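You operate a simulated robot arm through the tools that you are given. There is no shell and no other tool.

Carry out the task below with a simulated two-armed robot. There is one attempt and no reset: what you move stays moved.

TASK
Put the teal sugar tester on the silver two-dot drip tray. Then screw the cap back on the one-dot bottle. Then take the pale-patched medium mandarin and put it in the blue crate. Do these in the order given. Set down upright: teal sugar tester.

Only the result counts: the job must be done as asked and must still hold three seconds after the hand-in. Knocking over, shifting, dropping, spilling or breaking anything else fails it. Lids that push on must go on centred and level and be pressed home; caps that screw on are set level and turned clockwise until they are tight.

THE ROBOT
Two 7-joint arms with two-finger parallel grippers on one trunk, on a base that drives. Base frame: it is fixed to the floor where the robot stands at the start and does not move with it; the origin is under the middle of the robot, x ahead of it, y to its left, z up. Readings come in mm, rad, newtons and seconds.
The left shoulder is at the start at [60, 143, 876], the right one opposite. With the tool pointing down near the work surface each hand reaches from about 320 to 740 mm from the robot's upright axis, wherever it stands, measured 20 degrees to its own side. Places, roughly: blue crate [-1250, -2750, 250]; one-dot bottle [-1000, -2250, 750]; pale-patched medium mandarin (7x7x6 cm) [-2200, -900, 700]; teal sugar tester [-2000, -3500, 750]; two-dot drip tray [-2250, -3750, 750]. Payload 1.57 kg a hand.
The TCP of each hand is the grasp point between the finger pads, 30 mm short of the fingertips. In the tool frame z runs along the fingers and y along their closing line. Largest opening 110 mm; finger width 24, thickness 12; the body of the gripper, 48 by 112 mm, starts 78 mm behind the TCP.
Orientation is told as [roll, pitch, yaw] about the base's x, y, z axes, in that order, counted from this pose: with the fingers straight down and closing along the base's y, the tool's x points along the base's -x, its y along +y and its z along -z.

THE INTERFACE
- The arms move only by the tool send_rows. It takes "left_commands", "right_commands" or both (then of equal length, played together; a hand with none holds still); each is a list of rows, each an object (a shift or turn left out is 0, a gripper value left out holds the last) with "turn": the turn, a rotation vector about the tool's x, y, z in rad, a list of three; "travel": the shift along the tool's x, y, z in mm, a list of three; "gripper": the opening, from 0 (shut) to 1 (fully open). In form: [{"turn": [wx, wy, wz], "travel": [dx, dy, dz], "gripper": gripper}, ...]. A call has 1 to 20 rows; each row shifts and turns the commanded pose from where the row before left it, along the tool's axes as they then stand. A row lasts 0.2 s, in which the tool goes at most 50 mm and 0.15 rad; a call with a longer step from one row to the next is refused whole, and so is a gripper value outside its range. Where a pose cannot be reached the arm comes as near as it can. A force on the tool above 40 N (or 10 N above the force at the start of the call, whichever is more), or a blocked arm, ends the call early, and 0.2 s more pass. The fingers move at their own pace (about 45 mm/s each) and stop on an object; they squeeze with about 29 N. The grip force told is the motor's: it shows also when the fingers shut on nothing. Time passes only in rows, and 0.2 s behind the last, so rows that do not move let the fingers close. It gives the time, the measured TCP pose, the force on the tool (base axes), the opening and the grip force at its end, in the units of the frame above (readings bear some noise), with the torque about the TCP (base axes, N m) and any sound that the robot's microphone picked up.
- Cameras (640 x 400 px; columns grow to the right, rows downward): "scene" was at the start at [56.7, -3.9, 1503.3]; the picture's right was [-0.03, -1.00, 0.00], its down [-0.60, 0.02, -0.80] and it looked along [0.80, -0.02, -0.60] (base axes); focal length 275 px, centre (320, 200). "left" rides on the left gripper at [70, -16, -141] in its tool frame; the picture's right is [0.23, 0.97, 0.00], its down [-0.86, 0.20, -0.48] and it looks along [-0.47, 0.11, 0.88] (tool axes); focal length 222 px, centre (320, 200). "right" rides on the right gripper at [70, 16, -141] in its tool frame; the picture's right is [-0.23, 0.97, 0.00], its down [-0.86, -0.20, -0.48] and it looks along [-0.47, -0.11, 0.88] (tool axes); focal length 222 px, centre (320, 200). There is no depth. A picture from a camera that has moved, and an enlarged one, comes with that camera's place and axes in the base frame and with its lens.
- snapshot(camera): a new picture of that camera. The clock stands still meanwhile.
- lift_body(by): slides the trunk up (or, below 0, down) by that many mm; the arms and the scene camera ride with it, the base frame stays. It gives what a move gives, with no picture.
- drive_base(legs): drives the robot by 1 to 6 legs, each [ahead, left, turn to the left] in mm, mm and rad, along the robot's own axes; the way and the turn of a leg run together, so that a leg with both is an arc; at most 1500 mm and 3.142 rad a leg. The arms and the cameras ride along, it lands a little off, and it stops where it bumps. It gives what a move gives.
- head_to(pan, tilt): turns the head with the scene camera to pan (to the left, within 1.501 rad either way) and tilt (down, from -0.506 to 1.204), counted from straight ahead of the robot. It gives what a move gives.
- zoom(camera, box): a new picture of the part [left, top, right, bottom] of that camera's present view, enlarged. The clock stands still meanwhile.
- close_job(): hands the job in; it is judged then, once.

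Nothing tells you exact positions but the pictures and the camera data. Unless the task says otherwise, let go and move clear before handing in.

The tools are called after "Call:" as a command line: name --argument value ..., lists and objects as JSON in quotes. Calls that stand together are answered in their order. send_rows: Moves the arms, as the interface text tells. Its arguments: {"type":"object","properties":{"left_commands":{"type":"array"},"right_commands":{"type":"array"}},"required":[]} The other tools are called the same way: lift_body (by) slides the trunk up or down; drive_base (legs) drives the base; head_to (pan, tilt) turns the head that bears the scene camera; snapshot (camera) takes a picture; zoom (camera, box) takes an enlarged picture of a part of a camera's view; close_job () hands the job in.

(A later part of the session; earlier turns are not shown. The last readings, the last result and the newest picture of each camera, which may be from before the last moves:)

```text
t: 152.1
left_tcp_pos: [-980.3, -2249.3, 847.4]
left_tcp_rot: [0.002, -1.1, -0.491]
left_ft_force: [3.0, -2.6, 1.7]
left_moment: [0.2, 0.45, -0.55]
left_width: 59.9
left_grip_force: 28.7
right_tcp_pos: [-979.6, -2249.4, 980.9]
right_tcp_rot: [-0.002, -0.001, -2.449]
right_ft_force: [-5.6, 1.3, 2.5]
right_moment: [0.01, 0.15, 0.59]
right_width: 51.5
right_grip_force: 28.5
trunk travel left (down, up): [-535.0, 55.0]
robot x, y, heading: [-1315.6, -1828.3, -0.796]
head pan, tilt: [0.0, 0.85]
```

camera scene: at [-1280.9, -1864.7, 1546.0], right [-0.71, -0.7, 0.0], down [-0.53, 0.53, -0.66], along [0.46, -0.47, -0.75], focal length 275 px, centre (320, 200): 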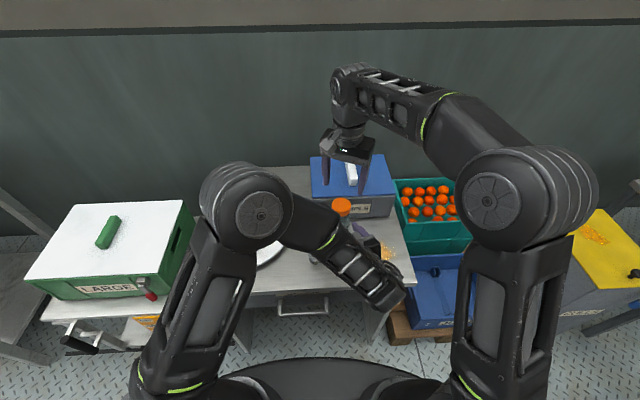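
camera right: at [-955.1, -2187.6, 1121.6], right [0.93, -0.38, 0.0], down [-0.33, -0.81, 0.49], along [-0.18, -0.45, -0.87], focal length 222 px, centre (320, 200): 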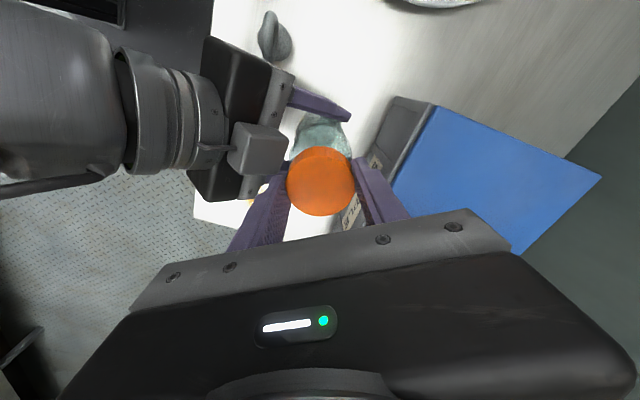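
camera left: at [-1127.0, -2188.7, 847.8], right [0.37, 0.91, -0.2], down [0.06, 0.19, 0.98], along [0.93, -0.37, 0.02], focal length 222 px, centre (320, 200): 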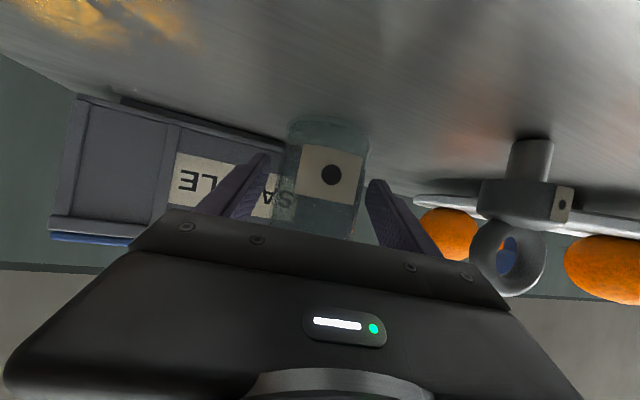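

Call:
zoom --camera "left" --box '[220, 80, 440, 240]'

Call:
zoom --camera "right" --box '[270, 110, 370, 200]'

```text
2.50 times, centred on (330, 160) of left
camera zoom: at [-1126.8, -2188.8, 848.0], right [0.37, 0.91, -0.2], down [0.06, 0.19, 0.98], along [0.93, -0.37, 0.02], focal length 555 px, centre (295, 300)
```

zoom: 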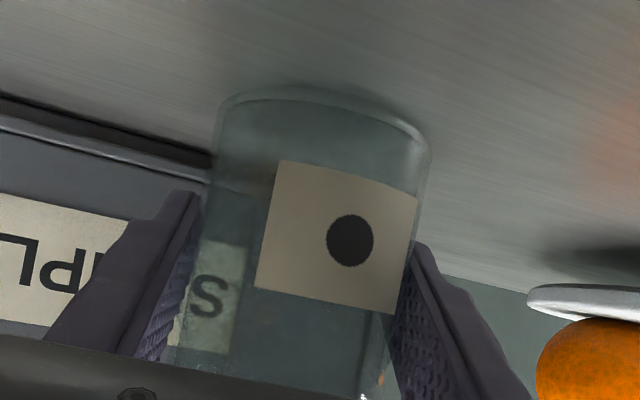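

```text
4.44 times, centred on (320, 155) of right
camera zoom: at [-914.9, -2217.9, 1121.6], right [0.45, -0.89, 0.0], down [-0.78, -0.39, 0.48], along [-0.43, -0.21, -0.88], focal length 987 px, centre (320, 400)
```

zoom: 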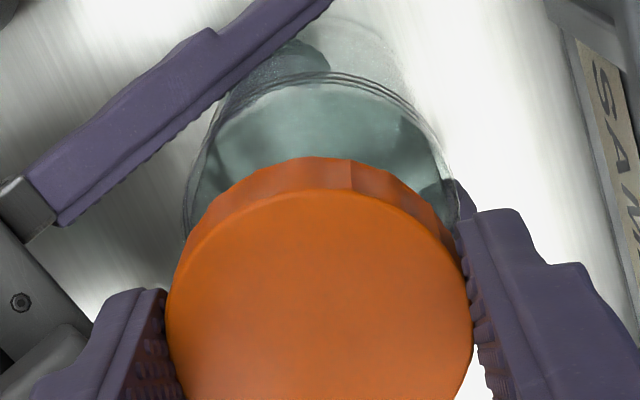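

The torque saturates near 0.6–0.7 N·m, with the bottle beginning to slip in the left hand, so the cap is likely tight. I release, wind the right hand back, and make a second stroke to confirm.

Call:
send_rows --right_commands '[{"gripper": 0.58}, {"gripper": 0.58}, {"gripper": 0.58}, {"travel": [0, 0, -10]}, {"travel": [0, 0, -20]}, {"travel": [0, 0, -25]}, {}]'

Call:
zoom --camera "scene" --box '[315, 175, 385, 235]'

Call:
zoom --camera "right" --box '[220, 60, 440, 240]'

Call:
zoom --camera "left" --box '[220, 80, 440, 240]'

```text
t: 153.7
left_tcp_pos: [-981.3, -2249.1, 848.0]
left_tcp_rot: [0.003, -1.102, -0.495]
left_ft_force: [0.5, 0.3, 5.9]
left_moment: [-0.01, -0.02, -0.04]
left_width: 59.7
left_grip_force: 29.5
right_tcp_pos: [-980.7, -2250.7, 1035.6]
right_tcp_rot: [0.0, 0.001, -2.446]
right_ft_force: [-0.3, 0.5, 0.3]
right_moment: [0.03, -0.02, -0.01]
right_width: 63.8
right_grip_force: 0.1
trunk travel left (down, up): [-535.0, 55.0]
robot x, y, heading: [-1316.0, -1826.7, -0.79]
head pan, tilt: [0.0, 0.85]
```

```text
6.67 times, centred on (350, 205) of scene
camera zoom: at [-1281.3, -1864.3, 1546.0], right [-0.71, -0.7, 0.0], down [-0.53, 0.53, -0.66], along [0.46, -0.47, -0.75], focal length 1835 px, centre (120, 167)
```

zoom: 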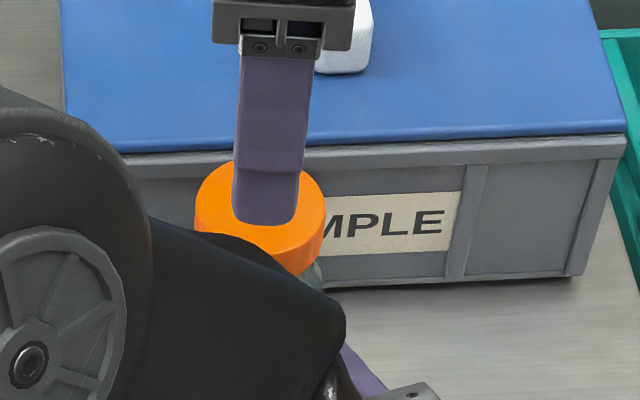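

```text
2.22 times, centred on (330, 150) of right
camera zoom: at [-915.9, -2218.0, 1177.3], right [0.45, -0.89, 0.0], down [-0.79, -0.39, 0.48], along [-0.43, -0.21, -0.88], focal length 494 px, centre (298, 311)
```

zoom: 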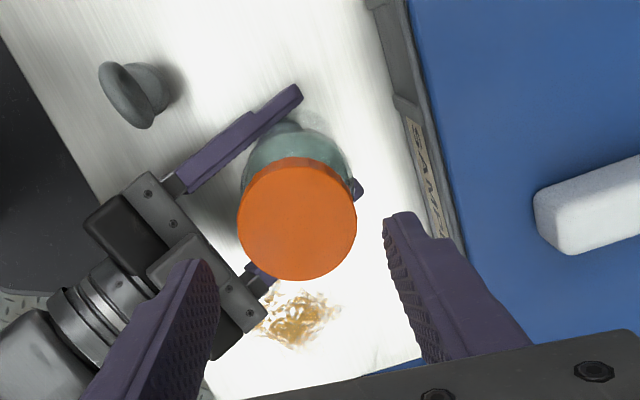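

```text
2.50 times, centred on (330, 160) of left
camera zoom: at [-1127.2, -2188.5, 848.1], right [0.37, 0.91, -0.2], down [0.06, 0.19, 0.98], along [0.93, -0.37, 0.02], focal length 555 px, centre (295, 300)
```

zoom: 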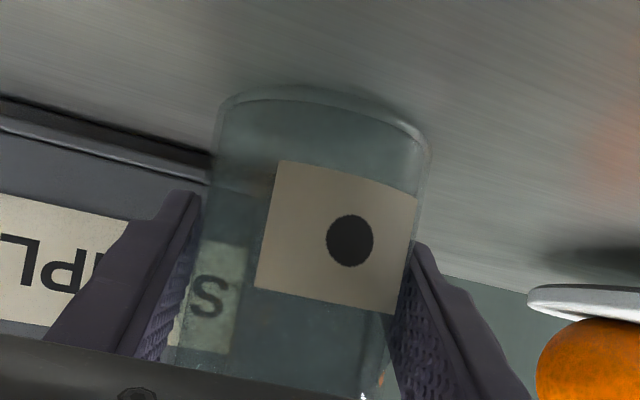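

Call:
send_rows --right_commands '[{"turn": [0, 0, -0.145], "gripper": 0.72}, {"turn": [0, 0, -0.145]}, {"turn": [0, 0, -0.145]}, {"turn": [0, 0, -0.145]}, {"turn": [0, 0, -0.145]}, {"turn": [0, 0, -0.145]}, {"turn": [0, 0, -0.145]}, {"turn": [0, 0, -0.145]}, {"turn": [0, 0, -0.145]}, {"turn": [0, 0, -0.145]}, {"turn": [0, 0, -0.145]}, {"turn": [0, 0, -0.145]}, {"turn": [0, 0, -0.145]}, {"turn": [0, 0, -0.145]}, {"turn": [0, 0, -0.145]}, {"turn": [0, 0, -0.145]}, {"turn": [0, 0, -0.145]}, {"turn": [0, 0, -0.145]}, {"turn": [0, 0, -0.145]}, {}]'

Call:
zoom --camera "right" --box '[220, 80, 420, 240]'

Call:
zoom --camera "scene" --box '[315, 175, 385, 235]'

```text
t: 157.9
left_tcp_pos: [-980.6, -2249.9, 847.1]
left_tcp_rot: [0.001, -1.1, -0.493]
left_ft_force: [-0.4, 0.6, 4.7]
left_moment: [-0.06, 0.0, -0.02]
left_width: 59.9
left_grip_force: 28.8
right_tcp_pos: [-977.1, -2250.9, 1037.2]
right_tcp_rot: [0.0, 0.0, 0.311]
right_ft_force: [0.1, 0.6, 0.2]
right_moment: [-0.01, -0.03, -0.03]
right_width: 79.4
right_grip_force: 0.1
trunk travel left (down, up): [-535.0, 55.0]
robot x, y, heading: [-1312.4, -1827.6, -0.794]
head pan, tilt: [0.0, 0.85]
```

```text
2.50 times, centred on (320, 160) of right
camera zoom: at [-1049.9, -2255.8, 1177.1], right [-0.08, 1.0, 0.0], down [0.87, 0.07, 0.48], along [0.48, 0.04, -0.88], focal length 555 px, centre (320, 300)
```

zoom: 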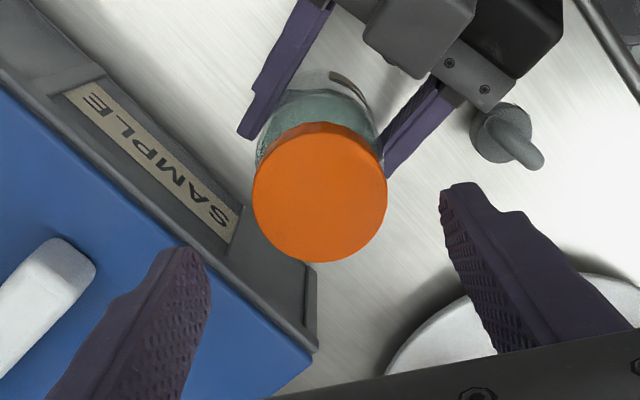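

```text
6.67 times, centred on (350, 205) of scene
camera zoom: at [-1281.3, -1864.5, 1546.0], right [-0.71, -0.7, 0.0], down [-0.53, 0.53, -0.66], along [0.46, -0.47, -0.75], focal length 1835 px, centre (120, 167)
```

zoom: 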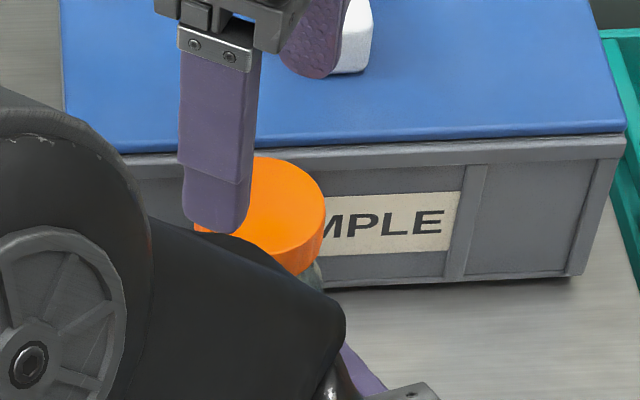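

Call:
send_rows --right_commands '[{"travel": [0.5, 0.3, 20]}, {"travel": [0, 0, 20]}, {"travel": [0, 0, 10]}, {"travel": [0, 0, 6]}, {"gripper": 0.3}, {"gripper": 0.3}, {"gripper": 0.3}, {"gripper": 0.3}, {"gripper": 0.3}, {}]'

Call:
send_rows --right_commands '[{"turn": [0, 0, 0.13]}, {"turn": [0, 0, 0.13]}, {"turn": [0, 0, 0.13]}]'

Call:
zoom --camera "left" --box '[220, 80, 440, 240]'

```text
t: 160.1
left_tcp_pos: [-981.0, -2249.6, 846.9]
left_tcp_rot: [0.001, -1.102, -0.494]
left_ft_force: [0.8, -3.6, 2.6]
left_moment: [0.29, 0.22, -0.03]
left_width: 60.2
left_grip_force: 29.1
right_tcp_pos: [-978.3, -2250.3, 980.4]
right_tcp_rot: [0.0, -0.001, 0.309]
right_ft_force: [-1.4, 3.8, -0.3]
right_moment: [0.12, 0.06, 0.01]
right_width: 51.6
right_grip_force: 29.4
trunk travel left (down, up): [-535.0, 55.0]
robot x, y, heading: [-1313.3, -1830.0, -0.791]
head pan, tilt: [0.0, 0.85]
```

```text
t: 160.9
left_tcp_pos: [-980.4, -2250.0, 845.8]
left_tcp_rot: [0.002, -1.1, -0.496]
left_ft_force: [-1.9, 1.6, 4.8]
left_moment: [-0.33, -0.2, -0.91]
left_width: 60.0
left_grip_force: 29.3
right_tcp_pos: [-978.9, -2250.3, 980.2]
right_tcp_rot: [-0.003, -0.001, -0.081]
right_ft_force: [1.6, -2.2, -2.0]
right_moment: [-0.07, 0.01, 0.88]
right_width: 51.6
right_grip_force: 28.7
trunk travel left (down, up): [-535.0, 55.0]
robot x, y, heading: [-1313.7, -1830.9, -0.798]
head pan, tilt: [0.0, 0.85]
```

```text
2.50 times, centred on (330, 160) of left
camera zoom: at [-1127.3, -2188.7, 847.9], right [0.37, 0.91, -0.2], down [0.06, 0.19, 0.98], along [0.93, -0.37, 0.02], focal length 555 px, centre (295, 300)
```

zoom: 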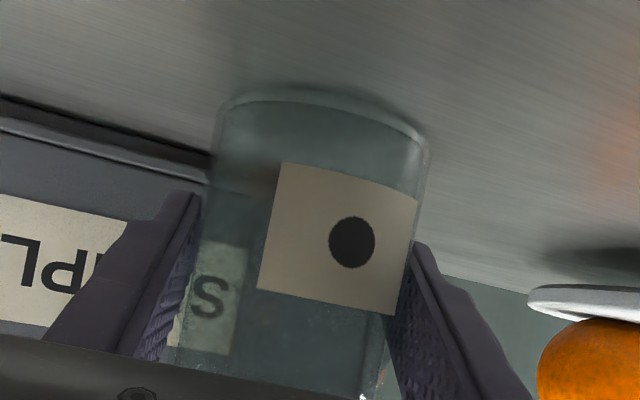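

Call:
send_rows --right_commands '[{"turn": [0, 0, 0.13]}, {"turn": [0, 0, 0.13]}, {"turn": [0, 0, 0.13]}]'

Call:
zoom --camera "left" --box '[220, 80, 440, 240]'

```text
t: 161.7
left_tcp_pos: [-981.2, -2249.1, 846.9]
left_tcp_rot: [0.004, -1.103, -0.495]
left_ft_force: [0.3, 1.0, 3.4]
left_moment: [0.15, -0.06, -0.85]
left_width: 60.4
left_grip_force: 29.1
right_tcp_pos: [-979.8, -2250.3, 980.0]
right_tcp_rot: [-0.001, 0.001, -0.472]
right_ft_force: [0.2, -1.2, -0.3]
right_moment: [-0.2, 0.03, 0.88]
right_width: 52.2
right_grip_force: 28.7
trunk travel left (down, up): [-535.0, 55.0]
robot x, y, heading: [-1312.7, -1827.7, -0.789]
head pan, tilt: [0.0, 0.85]
```

```text
2.50 times, centred on (330, 160) of left
camera zoom: at [-1127.1, -2188.5, 847.9], right [0.37, 0.91, -0.2], down [0.06, 0.19, 0.98], along [0.93, -0.37, 0.02], focal length 555 px, centre (295, 300)
```

zoom: 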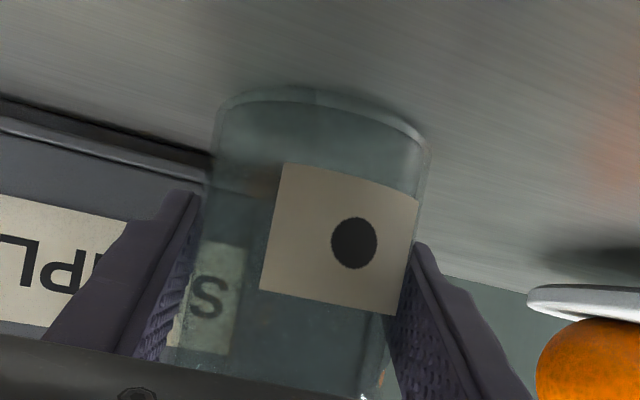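

Call:
zoom --camera "right" --box '[280, 120, 360, 180]'

Call:
send_rows --right_commands '[{"turn": [0, 0, 0.13]}, {"turn": [0, 0, 0.13]}]'

Call:
zoom --camera "right" --box '[280, 120, 360, 180]'

```text
6.67 times, centred on (320, 150) of right
camera zoom: at [-1033.9, -2204.0, 1120.8], right [0.65, 0.76, 0.0], down [0.67, -0.57, 0.48], along [0.37, -0.31, -0.88], focal length 1481 px, centre (320, 533)
```

zoom: 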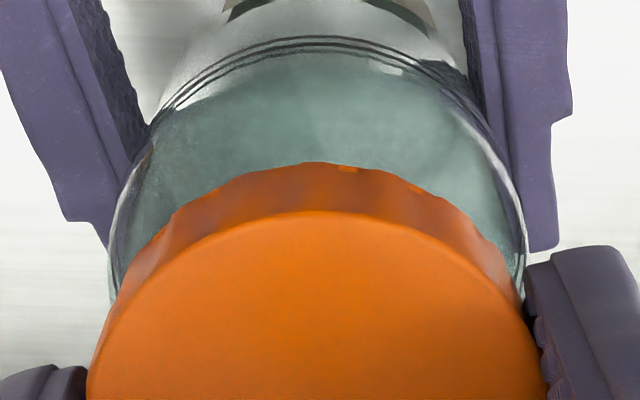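

```text
t: 162.3
left_tcp_pos: [-981.4, -2249.6, 846.2]
left_tcp_rot: [0.005, -1.101, -0.494]
left_ft_force: [-0.1, 2.7, 3.8]
left_moment: [-0.07, 0.03, -1.05]
left_width: 60.3
left_grip_force: 29.0
right_tcp_pos: [-978.6, -2250.4, 980.9]
right_tcp_rot: [0.0, 0.0, -0.732]
right_ft_force: [-1.0, -1.9, -0.6]
right_moment: [-0.11, 0.03, 1.04]
right_width: 51.6
right_grip_force: 28.5
trunk travel left (down, up): [-535.0, 55.0]
robot x, y, heading: [-1313.6, -1831.8, -0.794]
head pan, tilt: [0.0, 0.85]
```

```text
6.67 times, centred on (320, 150) of right
camera zoom: at [-1020.8, -2191.1, 1121.1], right [0.82, 0.57, 0.0], down [0.5, -0.72, 0.48], along [0.27, -0.39, -0.88], focal length 1481 px, centre (320, 533)
```

zoom: 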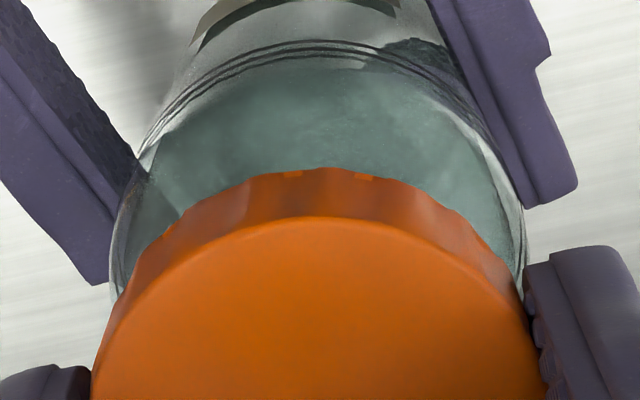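

The rib marks slide under the fingers while the cap stays put with the bottle: the cap is tight at about 1 N·m. I release it, lift the right hand away, then release the bottle and back the left hand out along its approach line.

Call:
send_rows --right_commands '[{"gripper": 0.72}, {"gripper": 0.72}, {"gripper": 0.72}, {"travel": [0, 0, -15]}, {"travel": [0, 0, -30]}, {"travel": [0, 0, -40]}, {}]'

Call:
send_rows --left_commands '[{"gripper": 0.74}, {"gripper": 0.74}, {"gripper": 0.74}, {"travel": [0, 0, -10]}, {"travel": [0, 0, -20]}, {"travel": [0, 0, -30]}, {"travel": [0, 0, -30]}, {}]'

Call:
snapshot --camera "left"

Call:
zoom --camera "scene" --box '[300, 160, 400, 260]'

Call:
zoom --camera "right" --box '[200, 40, 440, 240]'

```text
t: 163.9
left_tcp_pos: [-981.1, -2250.5, 847.5]
left_tcp_rot: [0.001, -1.1, -0.494]
left_ft_force: [-0.6, 1.0, 1.6]
left_moment: [0.05, 0.0, 0.02]
left_width: 60.2
left_grip_force: 28.6
right_tcp_pos: [-979.2, -2249.5, 1067.5]
right_tcp_rot: [0.001, 0.0, -0.73]
right_ft_force: [-0.2, 0.0, -0.2]
right_moment: [0.0, 0.02, 0.0]
right_width: 79.2
right_grip_force: 0.1
trunk travel left (down, up): [-535.0, 55.0]
robot x, y, heading: [-1312.2, -1823.5, -0.791]
head pan, tilt: [0.0, 0.85]
```

```text
t: 165.7
left_tcp_pos: [-1052.7, -2212.3, 886.8]
left_tcp_rot: [0.001, -1.1, -0.495]
left_ft_force: [-0.3, -0.7, -0.4]
left_moment: [0.0, 0.0, 0.0]
left_width: 81.3
left_grip_force: 0.1
right_tcp_pos: [-978.5, -2248.9, 1066.5]
right_tcp_rot: [0.001, 0.0, -0.73]
right_ft_force: [-0.2, 0.4, -0.1]
right_moment: [-0.04, 0.02, 0.01]
right_width: 79.0
right_grip_force: 0.1
trunk travel left (down, up): [-535.0, 55.0]
robot x, y, heading: [-1312.8, -1829.5, -0.795]
head pan, tilt: [0.0, 0.85]
```

```text
taken
camera left: at [-1198.2, -2150.7, 888.5], right [0.37, 0.91, -0.2], down [0.06, 0.19, 0.98], along [0.93, -0.37, 0.02], focal length 222 px, centre (320, 200)
```

left: 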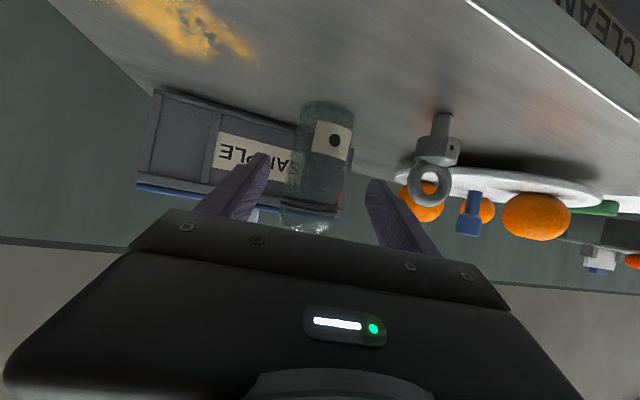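

```text
4.00 times, centred on (350, 210) of scene
camera zoom: at [-1280.8, -1865.0, 1546.0], right [-0.71, -0.7, 0.0], down [-0.53, 0.53, -0.66], along [0.46, -0.47, -0.75], focal length 1101 px, centre (200, 160)
```

zoom: 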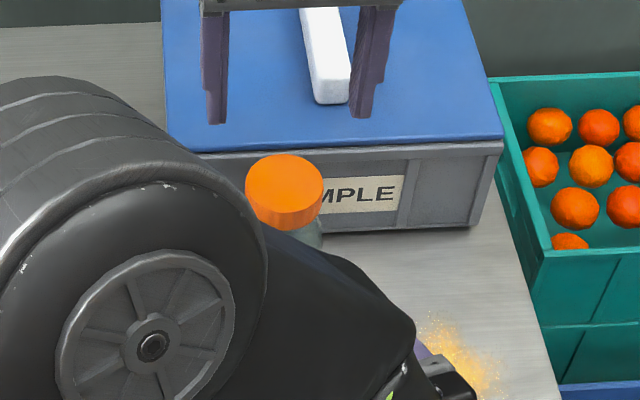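

```text
2.00 times, centred on (320, 140) of right
camera zoom: at [-1018.9, -2191.0, 1206.6], right [0.82, 0.57, 0.0], down [0.5, -0.72, 0.48], along [0.27, -0.39, -0.88], focal length 444 px, centre (320, 320)
```

zoom: 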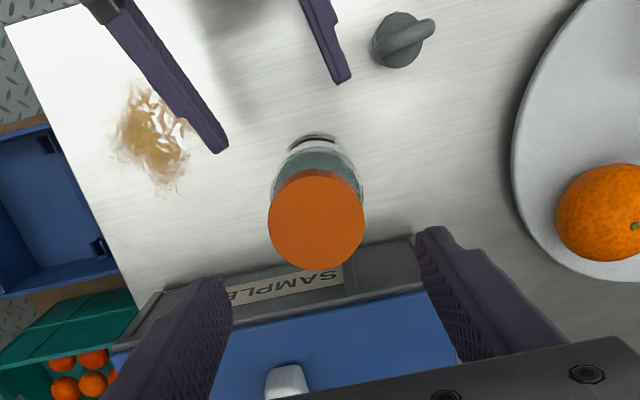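

The bottle stands capped and nothing else moved. I draw the right hand aside, lift the left hand and bring it back to pointing straight down.

Call:
send_rows --right_commands '[{"travel": [0, -40, 0]}, {"travel": [0, -40, 0]}, {"travel": [0, -40, 0]}, {"travel": [0, -40, 0]}, {}, {}, {}, {}, {}, {}, {}, {}, {}, {}, {}]' --left_commands '[{}, {}, {"travel": [-35.6, 0, -18.1]}, {"travel": [-35.6, 0, -18.1]}, {"travel": [-35.6, 0, -18.1]}, {"turn": [0, 0.1375, 0]}, {"turn": [0, 0.1375, 0]}, {"turn": [0, 0.1375, 0]}, {"turn": [0, 0.1375, 0]}, {"turn": [0, 0.1375, 0]}, {"turn": [0, 0.1375, 0]}, {"turn": [0, 0.1375, 0]}, {"turn": [0, 0.1375, 0]}, {"turn": [0, 0, 0.149]}, {"turn": [0, 0, 0.149]}]'

Call:
snapshot --camera "scene"

Call:
zoom --camera "scene" --box '[290, 180, 400, 270]'

```text
t: 168.9
left_tcp_pos: [-1054.5, -2211.6, 1005.8]
left_tcp_rot: [-0.001, 0.002, -0.794]
left_ft_force: [0.2, -0.4, 0.4]
left_moment: [0.0, 0.0, -0.01]
left_width: 81.5
left_grip_force: 0.2
right_tcp_pos: [-1084.5, -2370.8, 1068.1]
right_tcp_rot: [0.001, 0.0, -0.729]
right_ft_force: [0.3, -0.6, -0.7]
right_moment: [0.01, 0.04, 0.02]
right_width: 79.2
right_grip_force: 0.1
trunk travel left (down, up): [-535.0, 55.0]
robot x, y, heading: [-1315.7, -1831.2, -0.792]
head pan, tilt: [0.0, 0.85]
```

```text
taken
camera scene: at [-1280.9, -1864.9, 1546.0], right [-0.71, -0.7, 0.0], down [-0.53, 0.53, -0.66], along [0.46, -0.47, -0.75], focal length 275 px, centre (320, 200)
```

scene: 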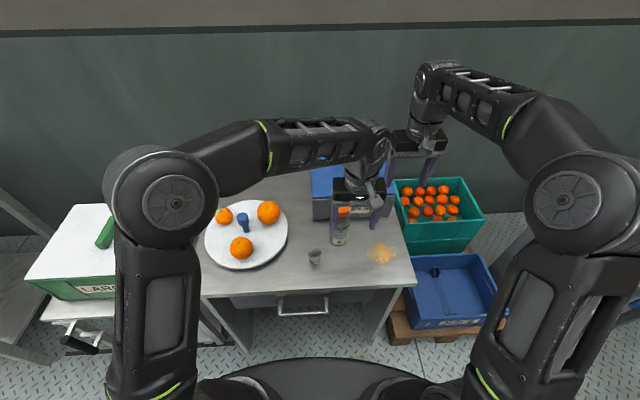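

```text
4.44 times, centred on (345, 225) of scene
camera zoom: at [-1280.9, -1864.9, 1546.0], right [-0.71, -0.7, 0.0], down [-0.53, 0.53, -0.66], along [0.46, -0.47, -0.75], focal length 1223 px, centre (209, 89)
```

zoom: 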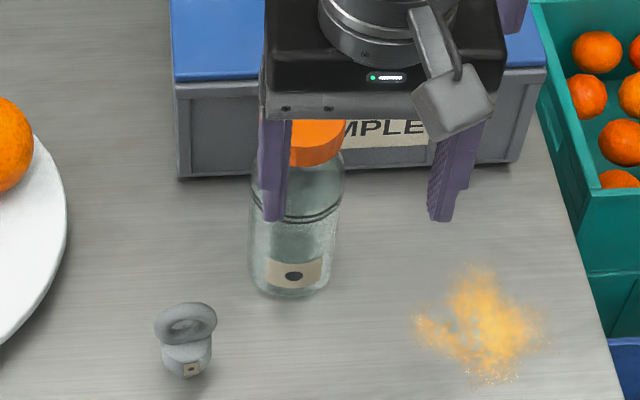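

The capped bottle stands at its place. I back off and turn around to face the conveyor, where the target mandarin should be.

Call:
drive_base --legs '[[-320, 0, 0], [0, 0, 1.571], [0, 0, 1.571]]'

Call:
head_to --pan 0 --tilt 0.6

Call:
snapshot --camera "scene"

```text
t: 178.8
left_tcp_pos: [-1810.2, -1223.3, 1006.6]
left_tcp_rot: [0.001, 0.0, 2.376]
left_ft_force: [-0.7, -0.6, 0.3]
left_moment: [0.04, 0.0, 0.01]
left_width: 81.4
left_grip_force: 0.0
right_tcp_pos: [-1785.1, -1064.8, 1067.0]
right_tcp_rot: [0.0, -0.001, 2.439]
right_ft_force: [-0.6, -0.1, -0.9]
right_moment: [-0.02, -0.01, 0.0]
right_width: 79.1
right_grip_force: 0.0
trunk travel left (down, up): [-535.0, 55.0]
robot x, y, heading: [-1539.9, -1600.9, 2.376]
head pan, tilt: [0.0, 0.85]
```

```text
t: 179.5
left_tcp_pos: [-1811.5, -1223.9, 1007.3]
left_tcp_rot: [0.001, 0.001, 2.379]
left_ft_force: [-0.4, 0.8, -0.5]
left_moment: [-0.01, 0.01, 0.0]
left_width: 81.2
left_grip_force: 0.0
right_tcp_pos: [-1784.6, -1064.9, 1066.7]
right_tcp_rot: [-0.001, 0.001, 2.438]
right_ft_force: [-0.1, 0.2, 0.0]
right_moment: [-0.01, 0.01, 0.0]
right_width: 79.1
right_grip_force: 0.1
trunk travel left (down, up): [-535.0, 55.0]
robot x, y, heading: [-1539.4, -1602.8, 2.377]
head pan, tilt: [0.0, 0.6]
```

```text
taken
camera scene: at [-1582.5, -1560.6, 1566.8], right [0.69, 0.72, 0.0], down [0.41, -0.39, -0.82], along [-0.6, 0.57, -0.57], focal length 275 px, centre (320, 200)
```

scene: 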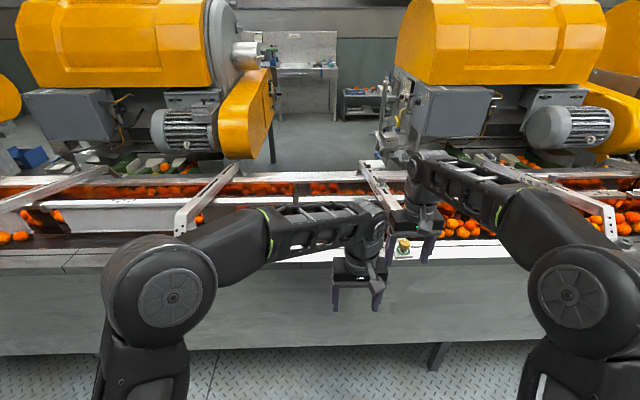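

I spread the hands to see the conveyor's front ledge and the belt behind it.

Call:
send_rows --left_commands '[{"travel": [0, 45, 0]}, {"travel": [0, 45, 0]}, {"travel": [0, 45, 0]}, {"travel": [0, 45, 0]}, {"travel": [0, 45, 0]}, {"travel": [0, 45, 0]}, {"travel": [0, 45, 0]}, {"travel": [0, 45, 0]}]' --right_commands '[{"travel": [0, -45, 0]}, {"travel": [0, -45, 0]}, {"travel": [0, -45, 0]}, {}, {}, {}, {}, {}]'

Call:
snapshot --camera "scene"

Call:
zoom --camera "scene" --box '[240, 160, 440, 280]'

```text
t: 181.3
left_tcp_pos: [-2061.9, -1485.4, 1007.2]
left_tcp_rot: [0.001, -0.001, 2.379]
left_ft_force: [0.0, -0.2, 0.6]
left_moment: [0.02, -0.01, -0.01]
left_width: 81.5
left_grip_force: 0.0
right_tcp_pos: [-1697.2, -963.2, 1069.0]
right_tcp_rot: [-0.001, 0.001, 2.439]
right_ft_force: [0.9, -0.1, -0.6]
right_moment: [0.03, 0.01, -0.02]
right_width: 79.0
right_grip_force: 0.0
trunk travel left (down, up): [-535.0, 55.0]
robot x, y, heading: [-1540.1, -1600.3, 2.378]
head pan, tilt: [0.0, 0.6]
```

```text
taken
camera scene: at [-1583.0, -1561.3, 1566.9], right [0.69, 0.72, 0.0], down [0.41, -0.39, -0.83], along [-0.6, 0.57, -0.56], focal length 275 px, centre (320, 200)
```

scene: 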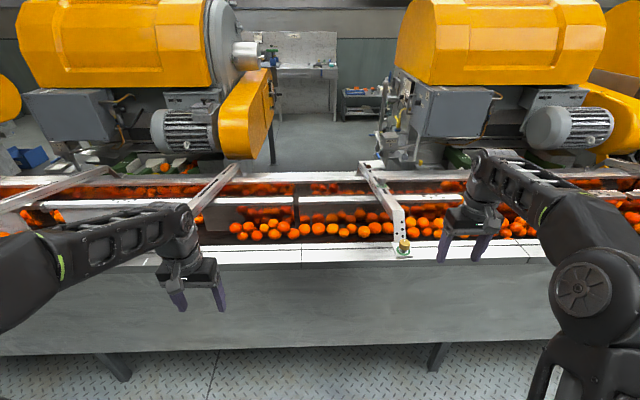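

```text
3.20 times, centred on (340, 220) of scene
camera zoom: at [-1583.0, -1561.3, 1566.9], right [0.69, 0.72, 0.0], down [0.41, -0.39, -0.83], along [-0.6, 0.57, -0.56], focal length 881 px, centre (256, 136)
```

zoom: 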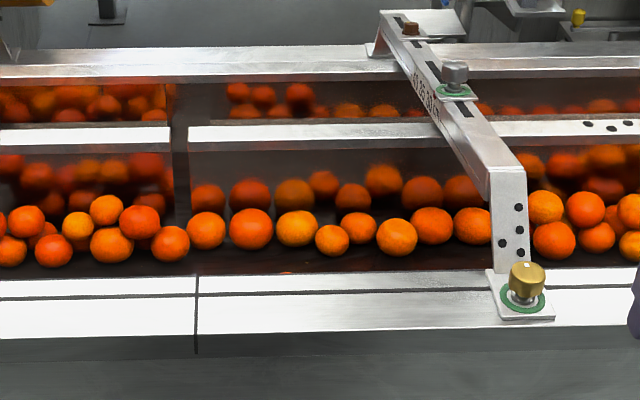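

Call:
zoom --camera "scene" --box '[290, 205, 350, 245]'

Call:
zoom --camera "scene" --box '[340, 205, 400, 245]'

Call:
zoom --camera "scene" --box '[235, 205, 295, 245]'

Call:
zoom --camera "scene" --box '[395, 205, 455, 245]'

```text
10.00 times, centred on (320, 225) of scene
camera zoom: at [-1583.0, -1561.3, 1566.9], right [0.69, 0.72, 0.0], down [0.41, -0.39, -0.83], along [-0.6, 0.57, -0.56], focal length 2753 px, centre (320, -50)
```

zoom: 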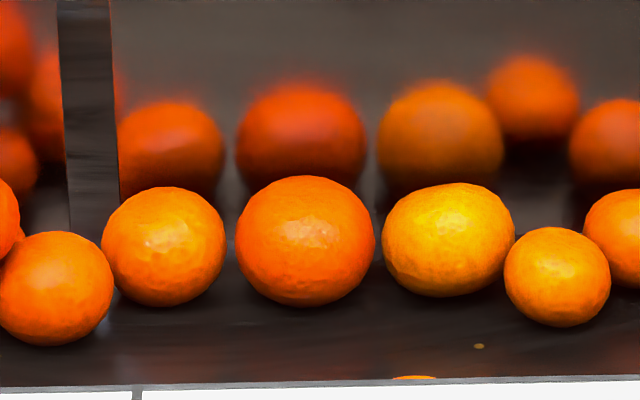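

```text
10.00 times, centred on (370, 225) of scene
camera zoom: at [-1583.0, -1561.3, 1566.9], right [0.69, 0.72, 0.0], down [0.41, -0.39, -0.83], along [-0.6, 0.57, -0.56], focal length 2753 px, centre (-180, -50)
```

zoom: 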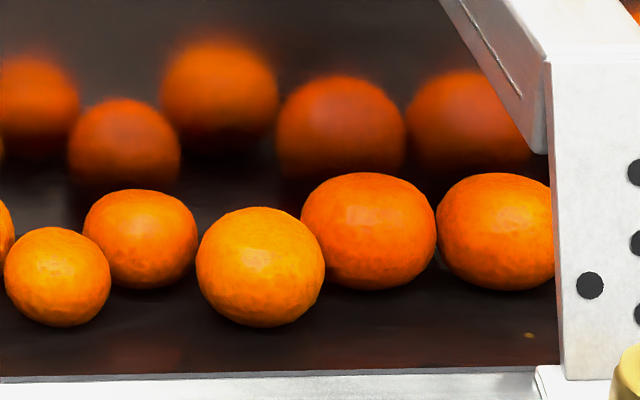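

```text
10.00 times, centred on (265, 225) of scene
camera zoom: at [-1583.0, -1561.3, 1566.9], right [0.69, 0.72, 0.0], down [0.41, -0.39, -0.83], along [-0.6, 0.57, -0.56], focal length 2753 px, centre (870, -50)
```

zoom: 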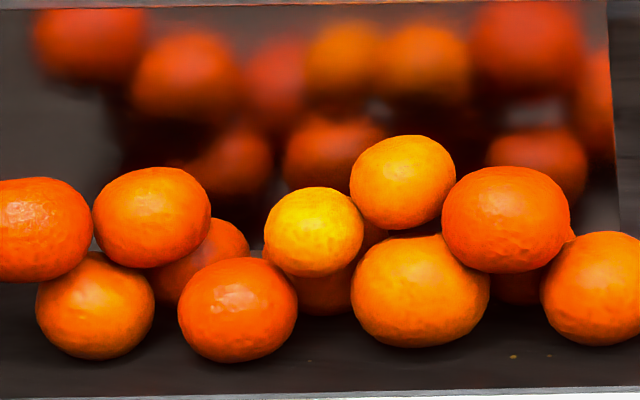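

```text
10.00 times, centred on (425, 225) of scene
camera zoom: at [-1583.0, -1561.3, 1566.9], right [0.69, 0.72, 0.0], down [0.41, -0.39, -0.83], along [-0.6, 0.57, -0.56], focal length 2753 px, centre (-730, -50)
```

zoom: 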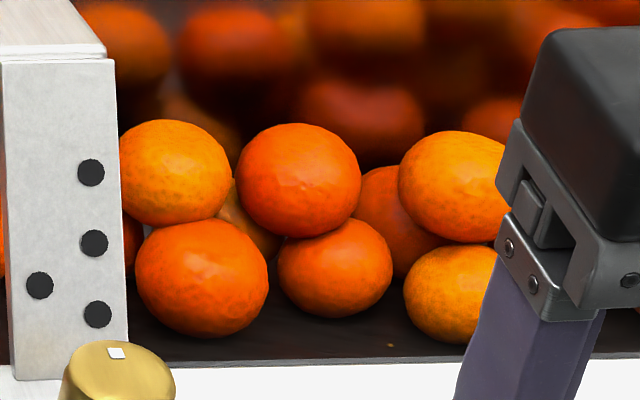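

The pale-patched mandarin should lie low against the trough's front wall: a sliver of orange peeks over the ledge at just the predicted pixel. I retract the hands, then drive closer to look down into the trough.

Call:
send_rows --right_commands '[{"travel": [45, 0, 0]}, {"travel": [45, 0, 0]}, {"travel": [45, 0, 0]}, {"travel": [45, 0, 0]}, {"travel": [40, 0, 0]}]' --left_commands '[{"travel": [30, 0, 0]}, {"travel": [30, 0, 0]}, {"travel": [30, 0, 0]}, {"travel": [30, 0, 0]}, {}]'

Call:
drive_base --legs '[[300, 0, 0]]'

Call:
head_to --pan 0 --tilt 0.85

Call:
snapshot --camera "scene"

Call:
zoom --camera "scene" --box '[260, 150, 420, 270]'

```text
t: 182.5
left_tcp_pos: [-1971.9, -1568.6, 1008.5]
left_tcp_rot: [0.001, 0.001, 2.378]
left_ft_force: [0.1, -0.9, -0.1]
left_moment: [-0.01, 0.02, -0.01]
left_width: 81.3
left_grip_force: 0.1
right_tcp_pos: [-1528.4, -1104.9, 1067.3]
right_tcp_rot: [0.0, -0.001, 2.439]
right_ft_force: [-0.7, -0.7, 0.6]
right_moment: [0.01, -0.01, -0.02]
right_width: 79.1
right_grip_force: 0.0
trunk travel left (down, up): [-535.0, 55.0]
robot x, y, heading: [-1539.4, -1599.5, 2.379]
head pan, tilt: [0.0, 0.6]
```

```text
t: 184.6
left_tcp_pos: [-2185.6, -1367.1, 1008.6]
left_tcp_rot: [0.001, 0.003, 2.384]
left_ft_force: [-1.0, 0.6, 0.8]
left_moment: [-0.03, -0.02, 0.0]
left_width: 81.5
left_grip_force: 0.1
right_tcp_pos: [-1742.3, -899.3, 1067.0]
right_tcp_rot: [0.001, 0.001, 2.443]
right_ft_force: [-0.2, -0.6, -0.2]
right_moment: [-0.02, 0.01, 0.01]
right_width: 79.2
right_grip_force: 0.0
trunk travel left (down, up): [-535.0, 55.0]
robot x, y, heading: [-1754.4, -1396.0, 2.379]
head pan, tilt: [0.0, 0.6]
```

```text
t: 185.3
left_tcp_pos: [-2185.0, -1366.5, 1009.2]
left_tcp_rot: [0.003, 0.001, 2.385]
left_ft_force: [0.4, -0.2, 0.3]
left_moment: [-0.03, 0.02, -0.04]
left_width: 81.2
left_grip_force: 0.1
right_tcp_pos: [-1743.1, -900.7, 1068.3]
right_tcp_rot: [-0.001, 0.001, 2.444]
right_ft_force: [0.4, -0.5, 0.4]
right_moment: [-0.02, -0.01, 0.0]
right_width: 79.1
right_grip_force: 0.0
trunk travel left (down, up): [-535.0, 55.0]
robot x, y, heading: [-1755.4, -1397.1, 2.384]
head pan, tilt: [0.0, 0.85]
```

```text
taken
camera scene: at [-1787.0, -1366.0, 1546.0], right [0.69, 0.73, 0.0], down [0.54, -0.52, -0.66], along [-0.48, 0.45, -0.75], focal length 275 px, centre (320, 200)
```

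scene: 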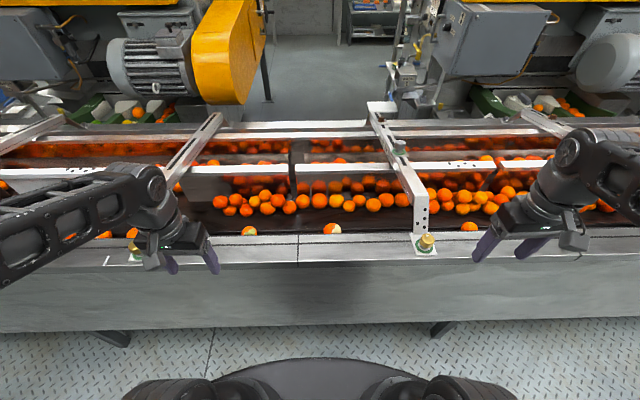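

```text
3.33 times, centred on (340, 210) of scene
camera zoom: at [-1787.0, -1366.0, 1546.0], right [0.69, 0.73, 0.0], down [0.54, -0.52, -0.66], along [-0.48, 0.45, -0.75], focal length 918 px, centre (253, 167)
```

zoom: 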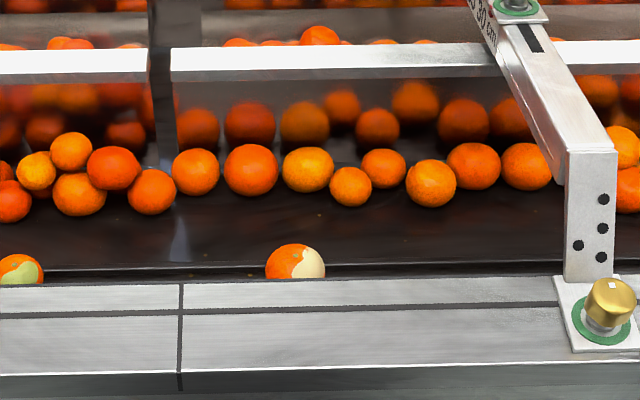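

Call:
zoom --camera "scene" --box '[310, 210, 354, 240]'

Call:
zoom --camera "scene" --box '[440, 205, 500, 245]'

Call:
zoom --camera "scene" --box '[80, 205, 160, 255]'

Call:
zoom --camera "scene" --box '[225, 210, 275, 245]'

```text
13.33 times, centred on (332, 225) of scene
camera zoom: at [-1787.0, -1366.0, 1546.0], right [0.69, 0.73, 0.0], down [0.54, -0.52, -0.66], along [-0.48, 0.45, -0.75], focal length 3670 px, centre (160, -133)
```

zoom: 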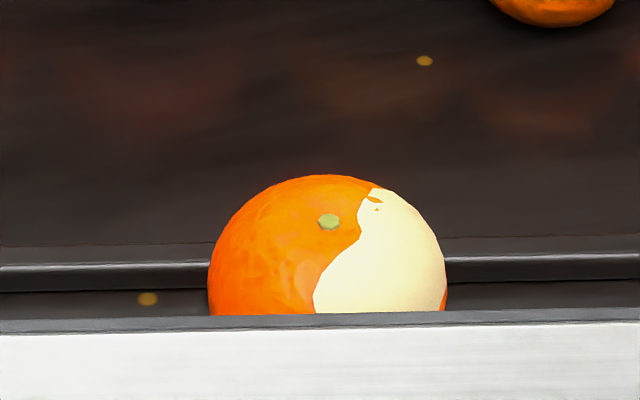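

```text
10.00 times, centred on (470, 225) of scene
camera zoom: at [-1787.0, -1366.0, 1546.0], right [0.69, 0.73, 0.0], down [0.54, -0.52, -0.66], along [-0.48, 0.45, -0.75], focal length 2753 px, centre (-1180, -50)
```

zoom: 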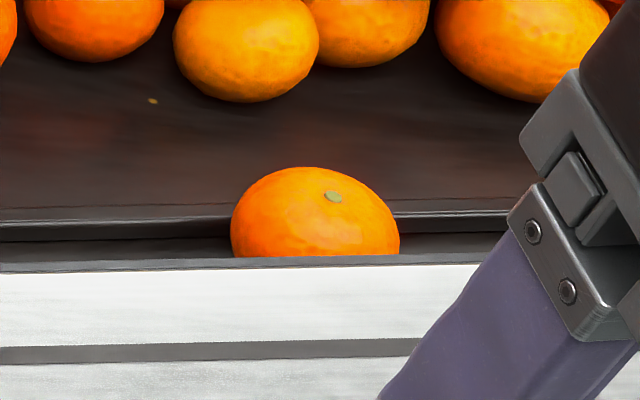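

```text
8.00 times, centred on (120, 230) of scene
camera zoom: at [-1787.0, -1366.0, 1546.0], right [0.69, 0.73, 0.0], down [0.54, -0.52, -0.66], along [-0.48, 0.45, -0.75], focal length 2202 px, centre (1920, -40)
```

zoom: 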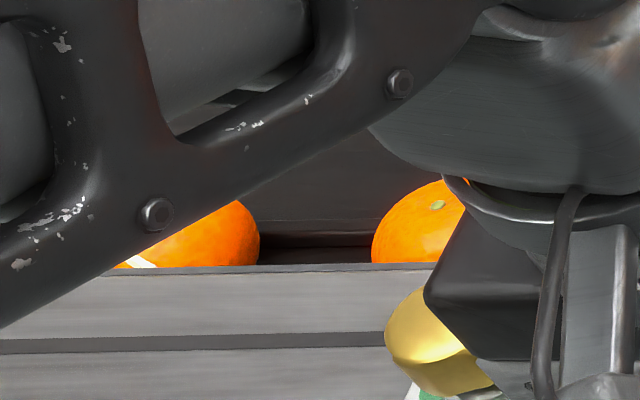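

```text
11.43 times, centred on (250, 228) of scene
camera zoom: at [-1787.0, -1366.0, 1546.0], right [0.69, 0.73, 0.0], down [0.54, -0.52, -0.66], along [-0.48, 0.45, -0.75], focal length 3146 px, centre (1120, -114)
```

zoom: 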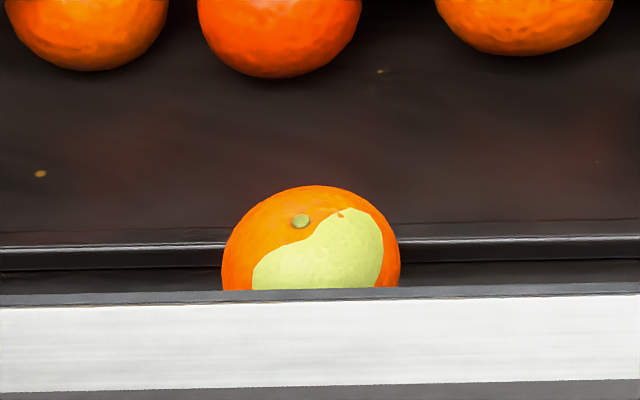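

The target, a mandarin with a cream patch about 67 mm wide, lies at about [-2188, -922] on the belt behind the ledge (ledge z≈858, fruit centre z≈717). I drive 50 mm closer and bring the left hand over it.

Call:
drive_base --legs '[[50, 0, 0]]'

Call:
send_rows --left_commands '[{"travel": [0, -40, 0], "gripper": 1.0}, {"travel": [0, -40, 0]}, {"travel": [0, -40, 0]}, {"travel": [0, -40, 0]}, {"travel": [0, -40, 0]}, {"travel": [0, -40, 0]}, {"travel": [0, -40, 0]}, {"travel": [0, -40, 0]}, {"travel": [0, 0, 40]}, {"travel": [0, 0, 39]}, {"travel": [-40, 0, 0]}, {"travel": [-40, 0, 0]}, {"travel": [-40, 0, 0]}, {}]'

Call:
snapshot --camera "left"

Call:
snapshot --camera "scene"

```text
t: 186.2
left_tcp_pos: [-2222.9, -1332.2, 1007.8]
left_tcp_rot: [0.003, 0.002, 2.384]
left_ft_force: [0.6, 1.0, 0.8]
left_moment: [-0.07, -0.07, -0.01]
left_width: 81.4
left_grip_force: 0.1
right_tcp_pos: [-1779.5, -865.8, 1066.6]
right_tcp_rot: [0.0, 0.001, 2.444]
right_ft_force: [-0.6, 0.2, 0.8]
right_moment: [-0.03, -0.05, 0.04]
right_width: 79.2
right_grip_force: 0.1
trunk travel left (down, up): [-535.0, 55.0]
robot x, y, heading: [-1788.1, -1363.6, 2.386]
head pan, tilt: [0.0, 0.85]
```

```text
t: 189.2
left_tcp_pos: [-2086.9, -1020.3, 928.1]
left_tcp_rot: [0.001, 0.0, 2.384]
left_ft_force: [-0.3, -0.1, -0.7]
left_moment: [0.01, 0.02, 0.01]
left_width: 110.0
left_grip_force: 0.0
right_tcp_pos: [-1777.3, -868.5, 1068.0]
right_tcp_rot: [0.001, -0.001, 2.443]
right_ft_force: [-0.3, -0.6, 0.0]
right_moment: [-0.01, 0.01, 0.04]
right_width: 79.2
right_grip_force: 0.0
trunk travel left (down, up): [-535.0, 55.0]
robot x, y, heading: [-1787.5, -1362.7, 2.378]
head pan, tilt: [0.0, 0.85]
```

```text
taken
camera left: at [-2024.4, -1055.1, 1069.5], right [-0.5, -0.86, 0.0], down [-0.76, 0.44, 0.48], along [-0.41, 0.24, -0.88], focal length 222 px, centre (320, 200)
```

left: 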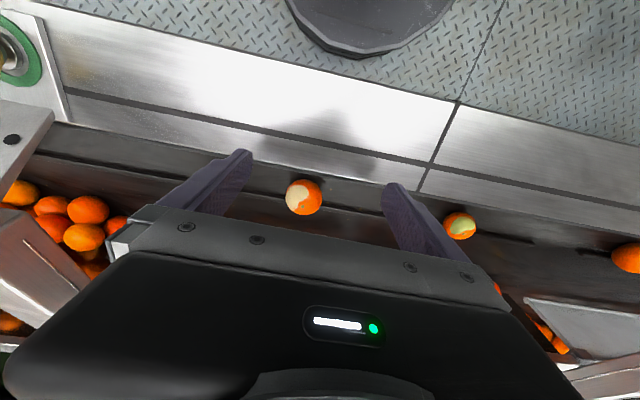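

```text
taken
camera scene: at [-1822.6, -1332.3, 1546.0], right [0.69, 0.73, 0.0], down [0.55, -0.52, -0.66], along [-0.48, 0.45, -0.75], focal length 275 px, centre (320, 200)
```

scene: 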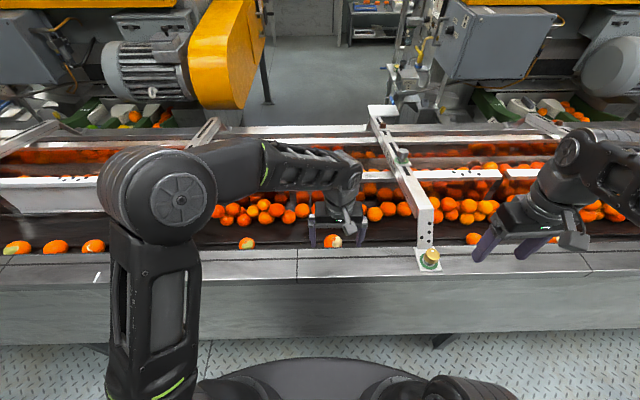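

Call:
send_rows --left_commands '[{"travel": [-40, 0, 0]}, {"travel": [-40, 0, 0]}, {"travel": [-36, -5, 0]}, {"travel": [0, 0, 20]}, {}]'

Call:
snapshot --camera "left"

Call:
zoom --camera "left" --box '[240, 100, 400, 220]'

Call:
zoom --camera "scene" --box '[270, 160, 410, 260]'

```text
t: 190.4
left_tcp_pos: [-2168.9, -935.9, 909.2]
left_tcp_rot: [0.003, -0.001, 2.383]
left_ft_force: [0.8, -0.5, 0.0]
left_moment: [0.0, -0.01, 0.01]
left_width: 109.9
left_grip_force: 0.0
right_tcp_pos: [-1778.9, -867.3, 1067.9]
right_tcp_rot: [0.0, 0.001, 2.445]
right_ft_force: [-0.2, 0.8, 0.6]
right_moment: [0.02, -0.02, 0.0]
right_width: 79.4
right_grip_force: 0.0
trunk travel left (down, up): [-535.0, 55.0]
robot x, y, heading: [-1786.1, -1362.8, 2.382]
head pan, tilt: [0.0, 0.85]
```

```text
taken
camera left: at [-2106.7, -971.1, 1049.7], right [-0.5, -0.86, 0.0], down [-0.76, 0.44, 0.48], along [-0.41, 0.24, -0.88], focal length 222 px, centre (320, 200)
```

left: 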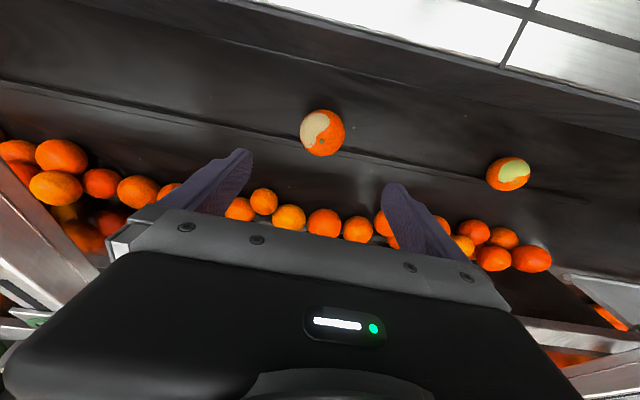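

```text
3.33 times, centred on (320, 160) of left
camera zoom: at [-2106.7, -971.1, 1049.7], right [-0.5, -0.86, 0.0], down [-0.76, 0.44, 0.48], along [-0.41, 0.24, -0.88], focal length 740 px, centre (320, 333)
```

zoom: 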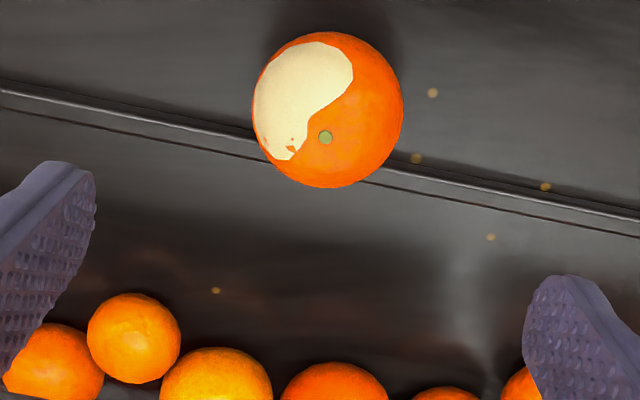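

```text
4.00 times, centred on (340, 210) of scene
camera zoom: at [-1822.9, -1331.8, 1546.0], right [0.69, 0.73, 0.0], down [0.55, -0.52, -0.66], along [-0.48, 0.45, -0.75], focal length 1101 px, centre (240, 160)
```

zoom: 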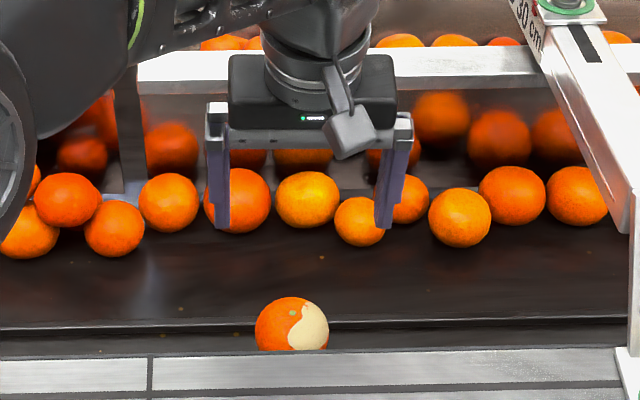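

The two left-camera views put the fruit's centre at about [-2167, -940, 727], almost under the hand. I centre and lower.

Call:
send_rows --left_commands '[{"travel": [2.5, 1.6, 30]}, {"travel": [0, 0, 35]}, {"travel": [0, 0, 35]}, {"travel": [0, 0, 30]}, {}]'

Call:
snapshot --camera "left"

Call:
zoom --camera "scene" --box '[270, 160, 410, 260]'

```text
t: 191.6
left_tcp_pos: [-2169.7, -938.6, 777.5]
left_tcp_rot: [0.003, 0.002, 2.384]
left_ft_force: [-1.2, -0.1, -0.4]
left_moment: [0.04, -0.04, 0.01]
left_width: 109.7
left_grip_force: 0.0
right_tcp_pos: [-1778.8, -867.8, 1067.6]
right_tcp_rot: [0.0, 0.0, 2.445]
right_ft_force: [0.8, 0.3, 0.3]
right_moment: [0.01, 0.01, -0.01]
right_width: 79.2
right_grip_force: 0.0
trunk travel left (down, up): [-535.0, 55.0]
robot x, y, heading: [-1789.1, -1364.6, 2.379]
head pan, tilt: [0.0, 0.85]
```

```text
taken
camera left: at [-2106.1, -973.5, 918.9], right [-0.5, -0.86, 0.0], down [-0.76, 0.44, 0.48], along [-0.41, 0.24, -0.88], focal length 222 px, centre (320, 200)
```

left: 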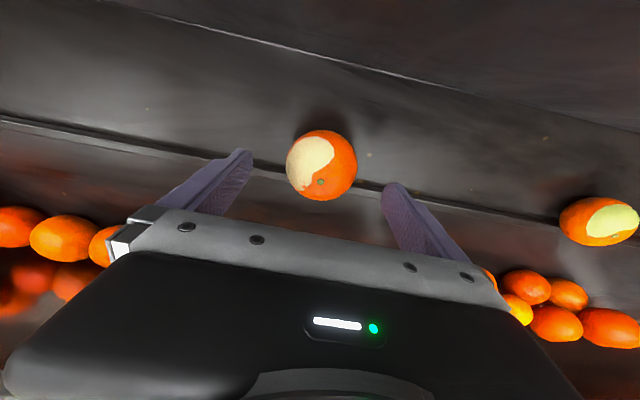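

```text
4.00 times, centred on (340, 210) of scene
camera zoom: at [-1822.8, -1332.0, 1546.0], right [0.69, 0.73, 0.0], down [0.55, -0.52, -0.66], along [-0.48, 0.45, -0.75], focal length 1101 px, centre (240, 160)
```

zoom: 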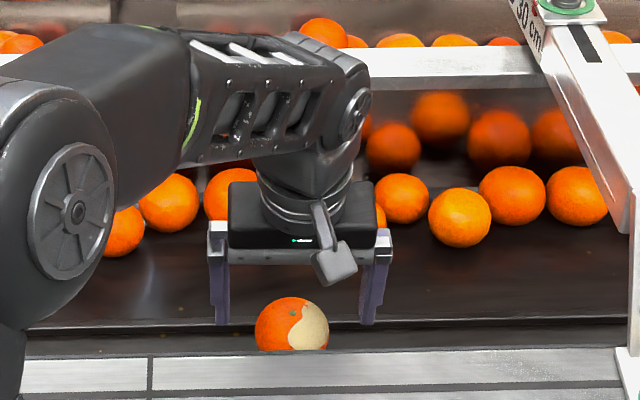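

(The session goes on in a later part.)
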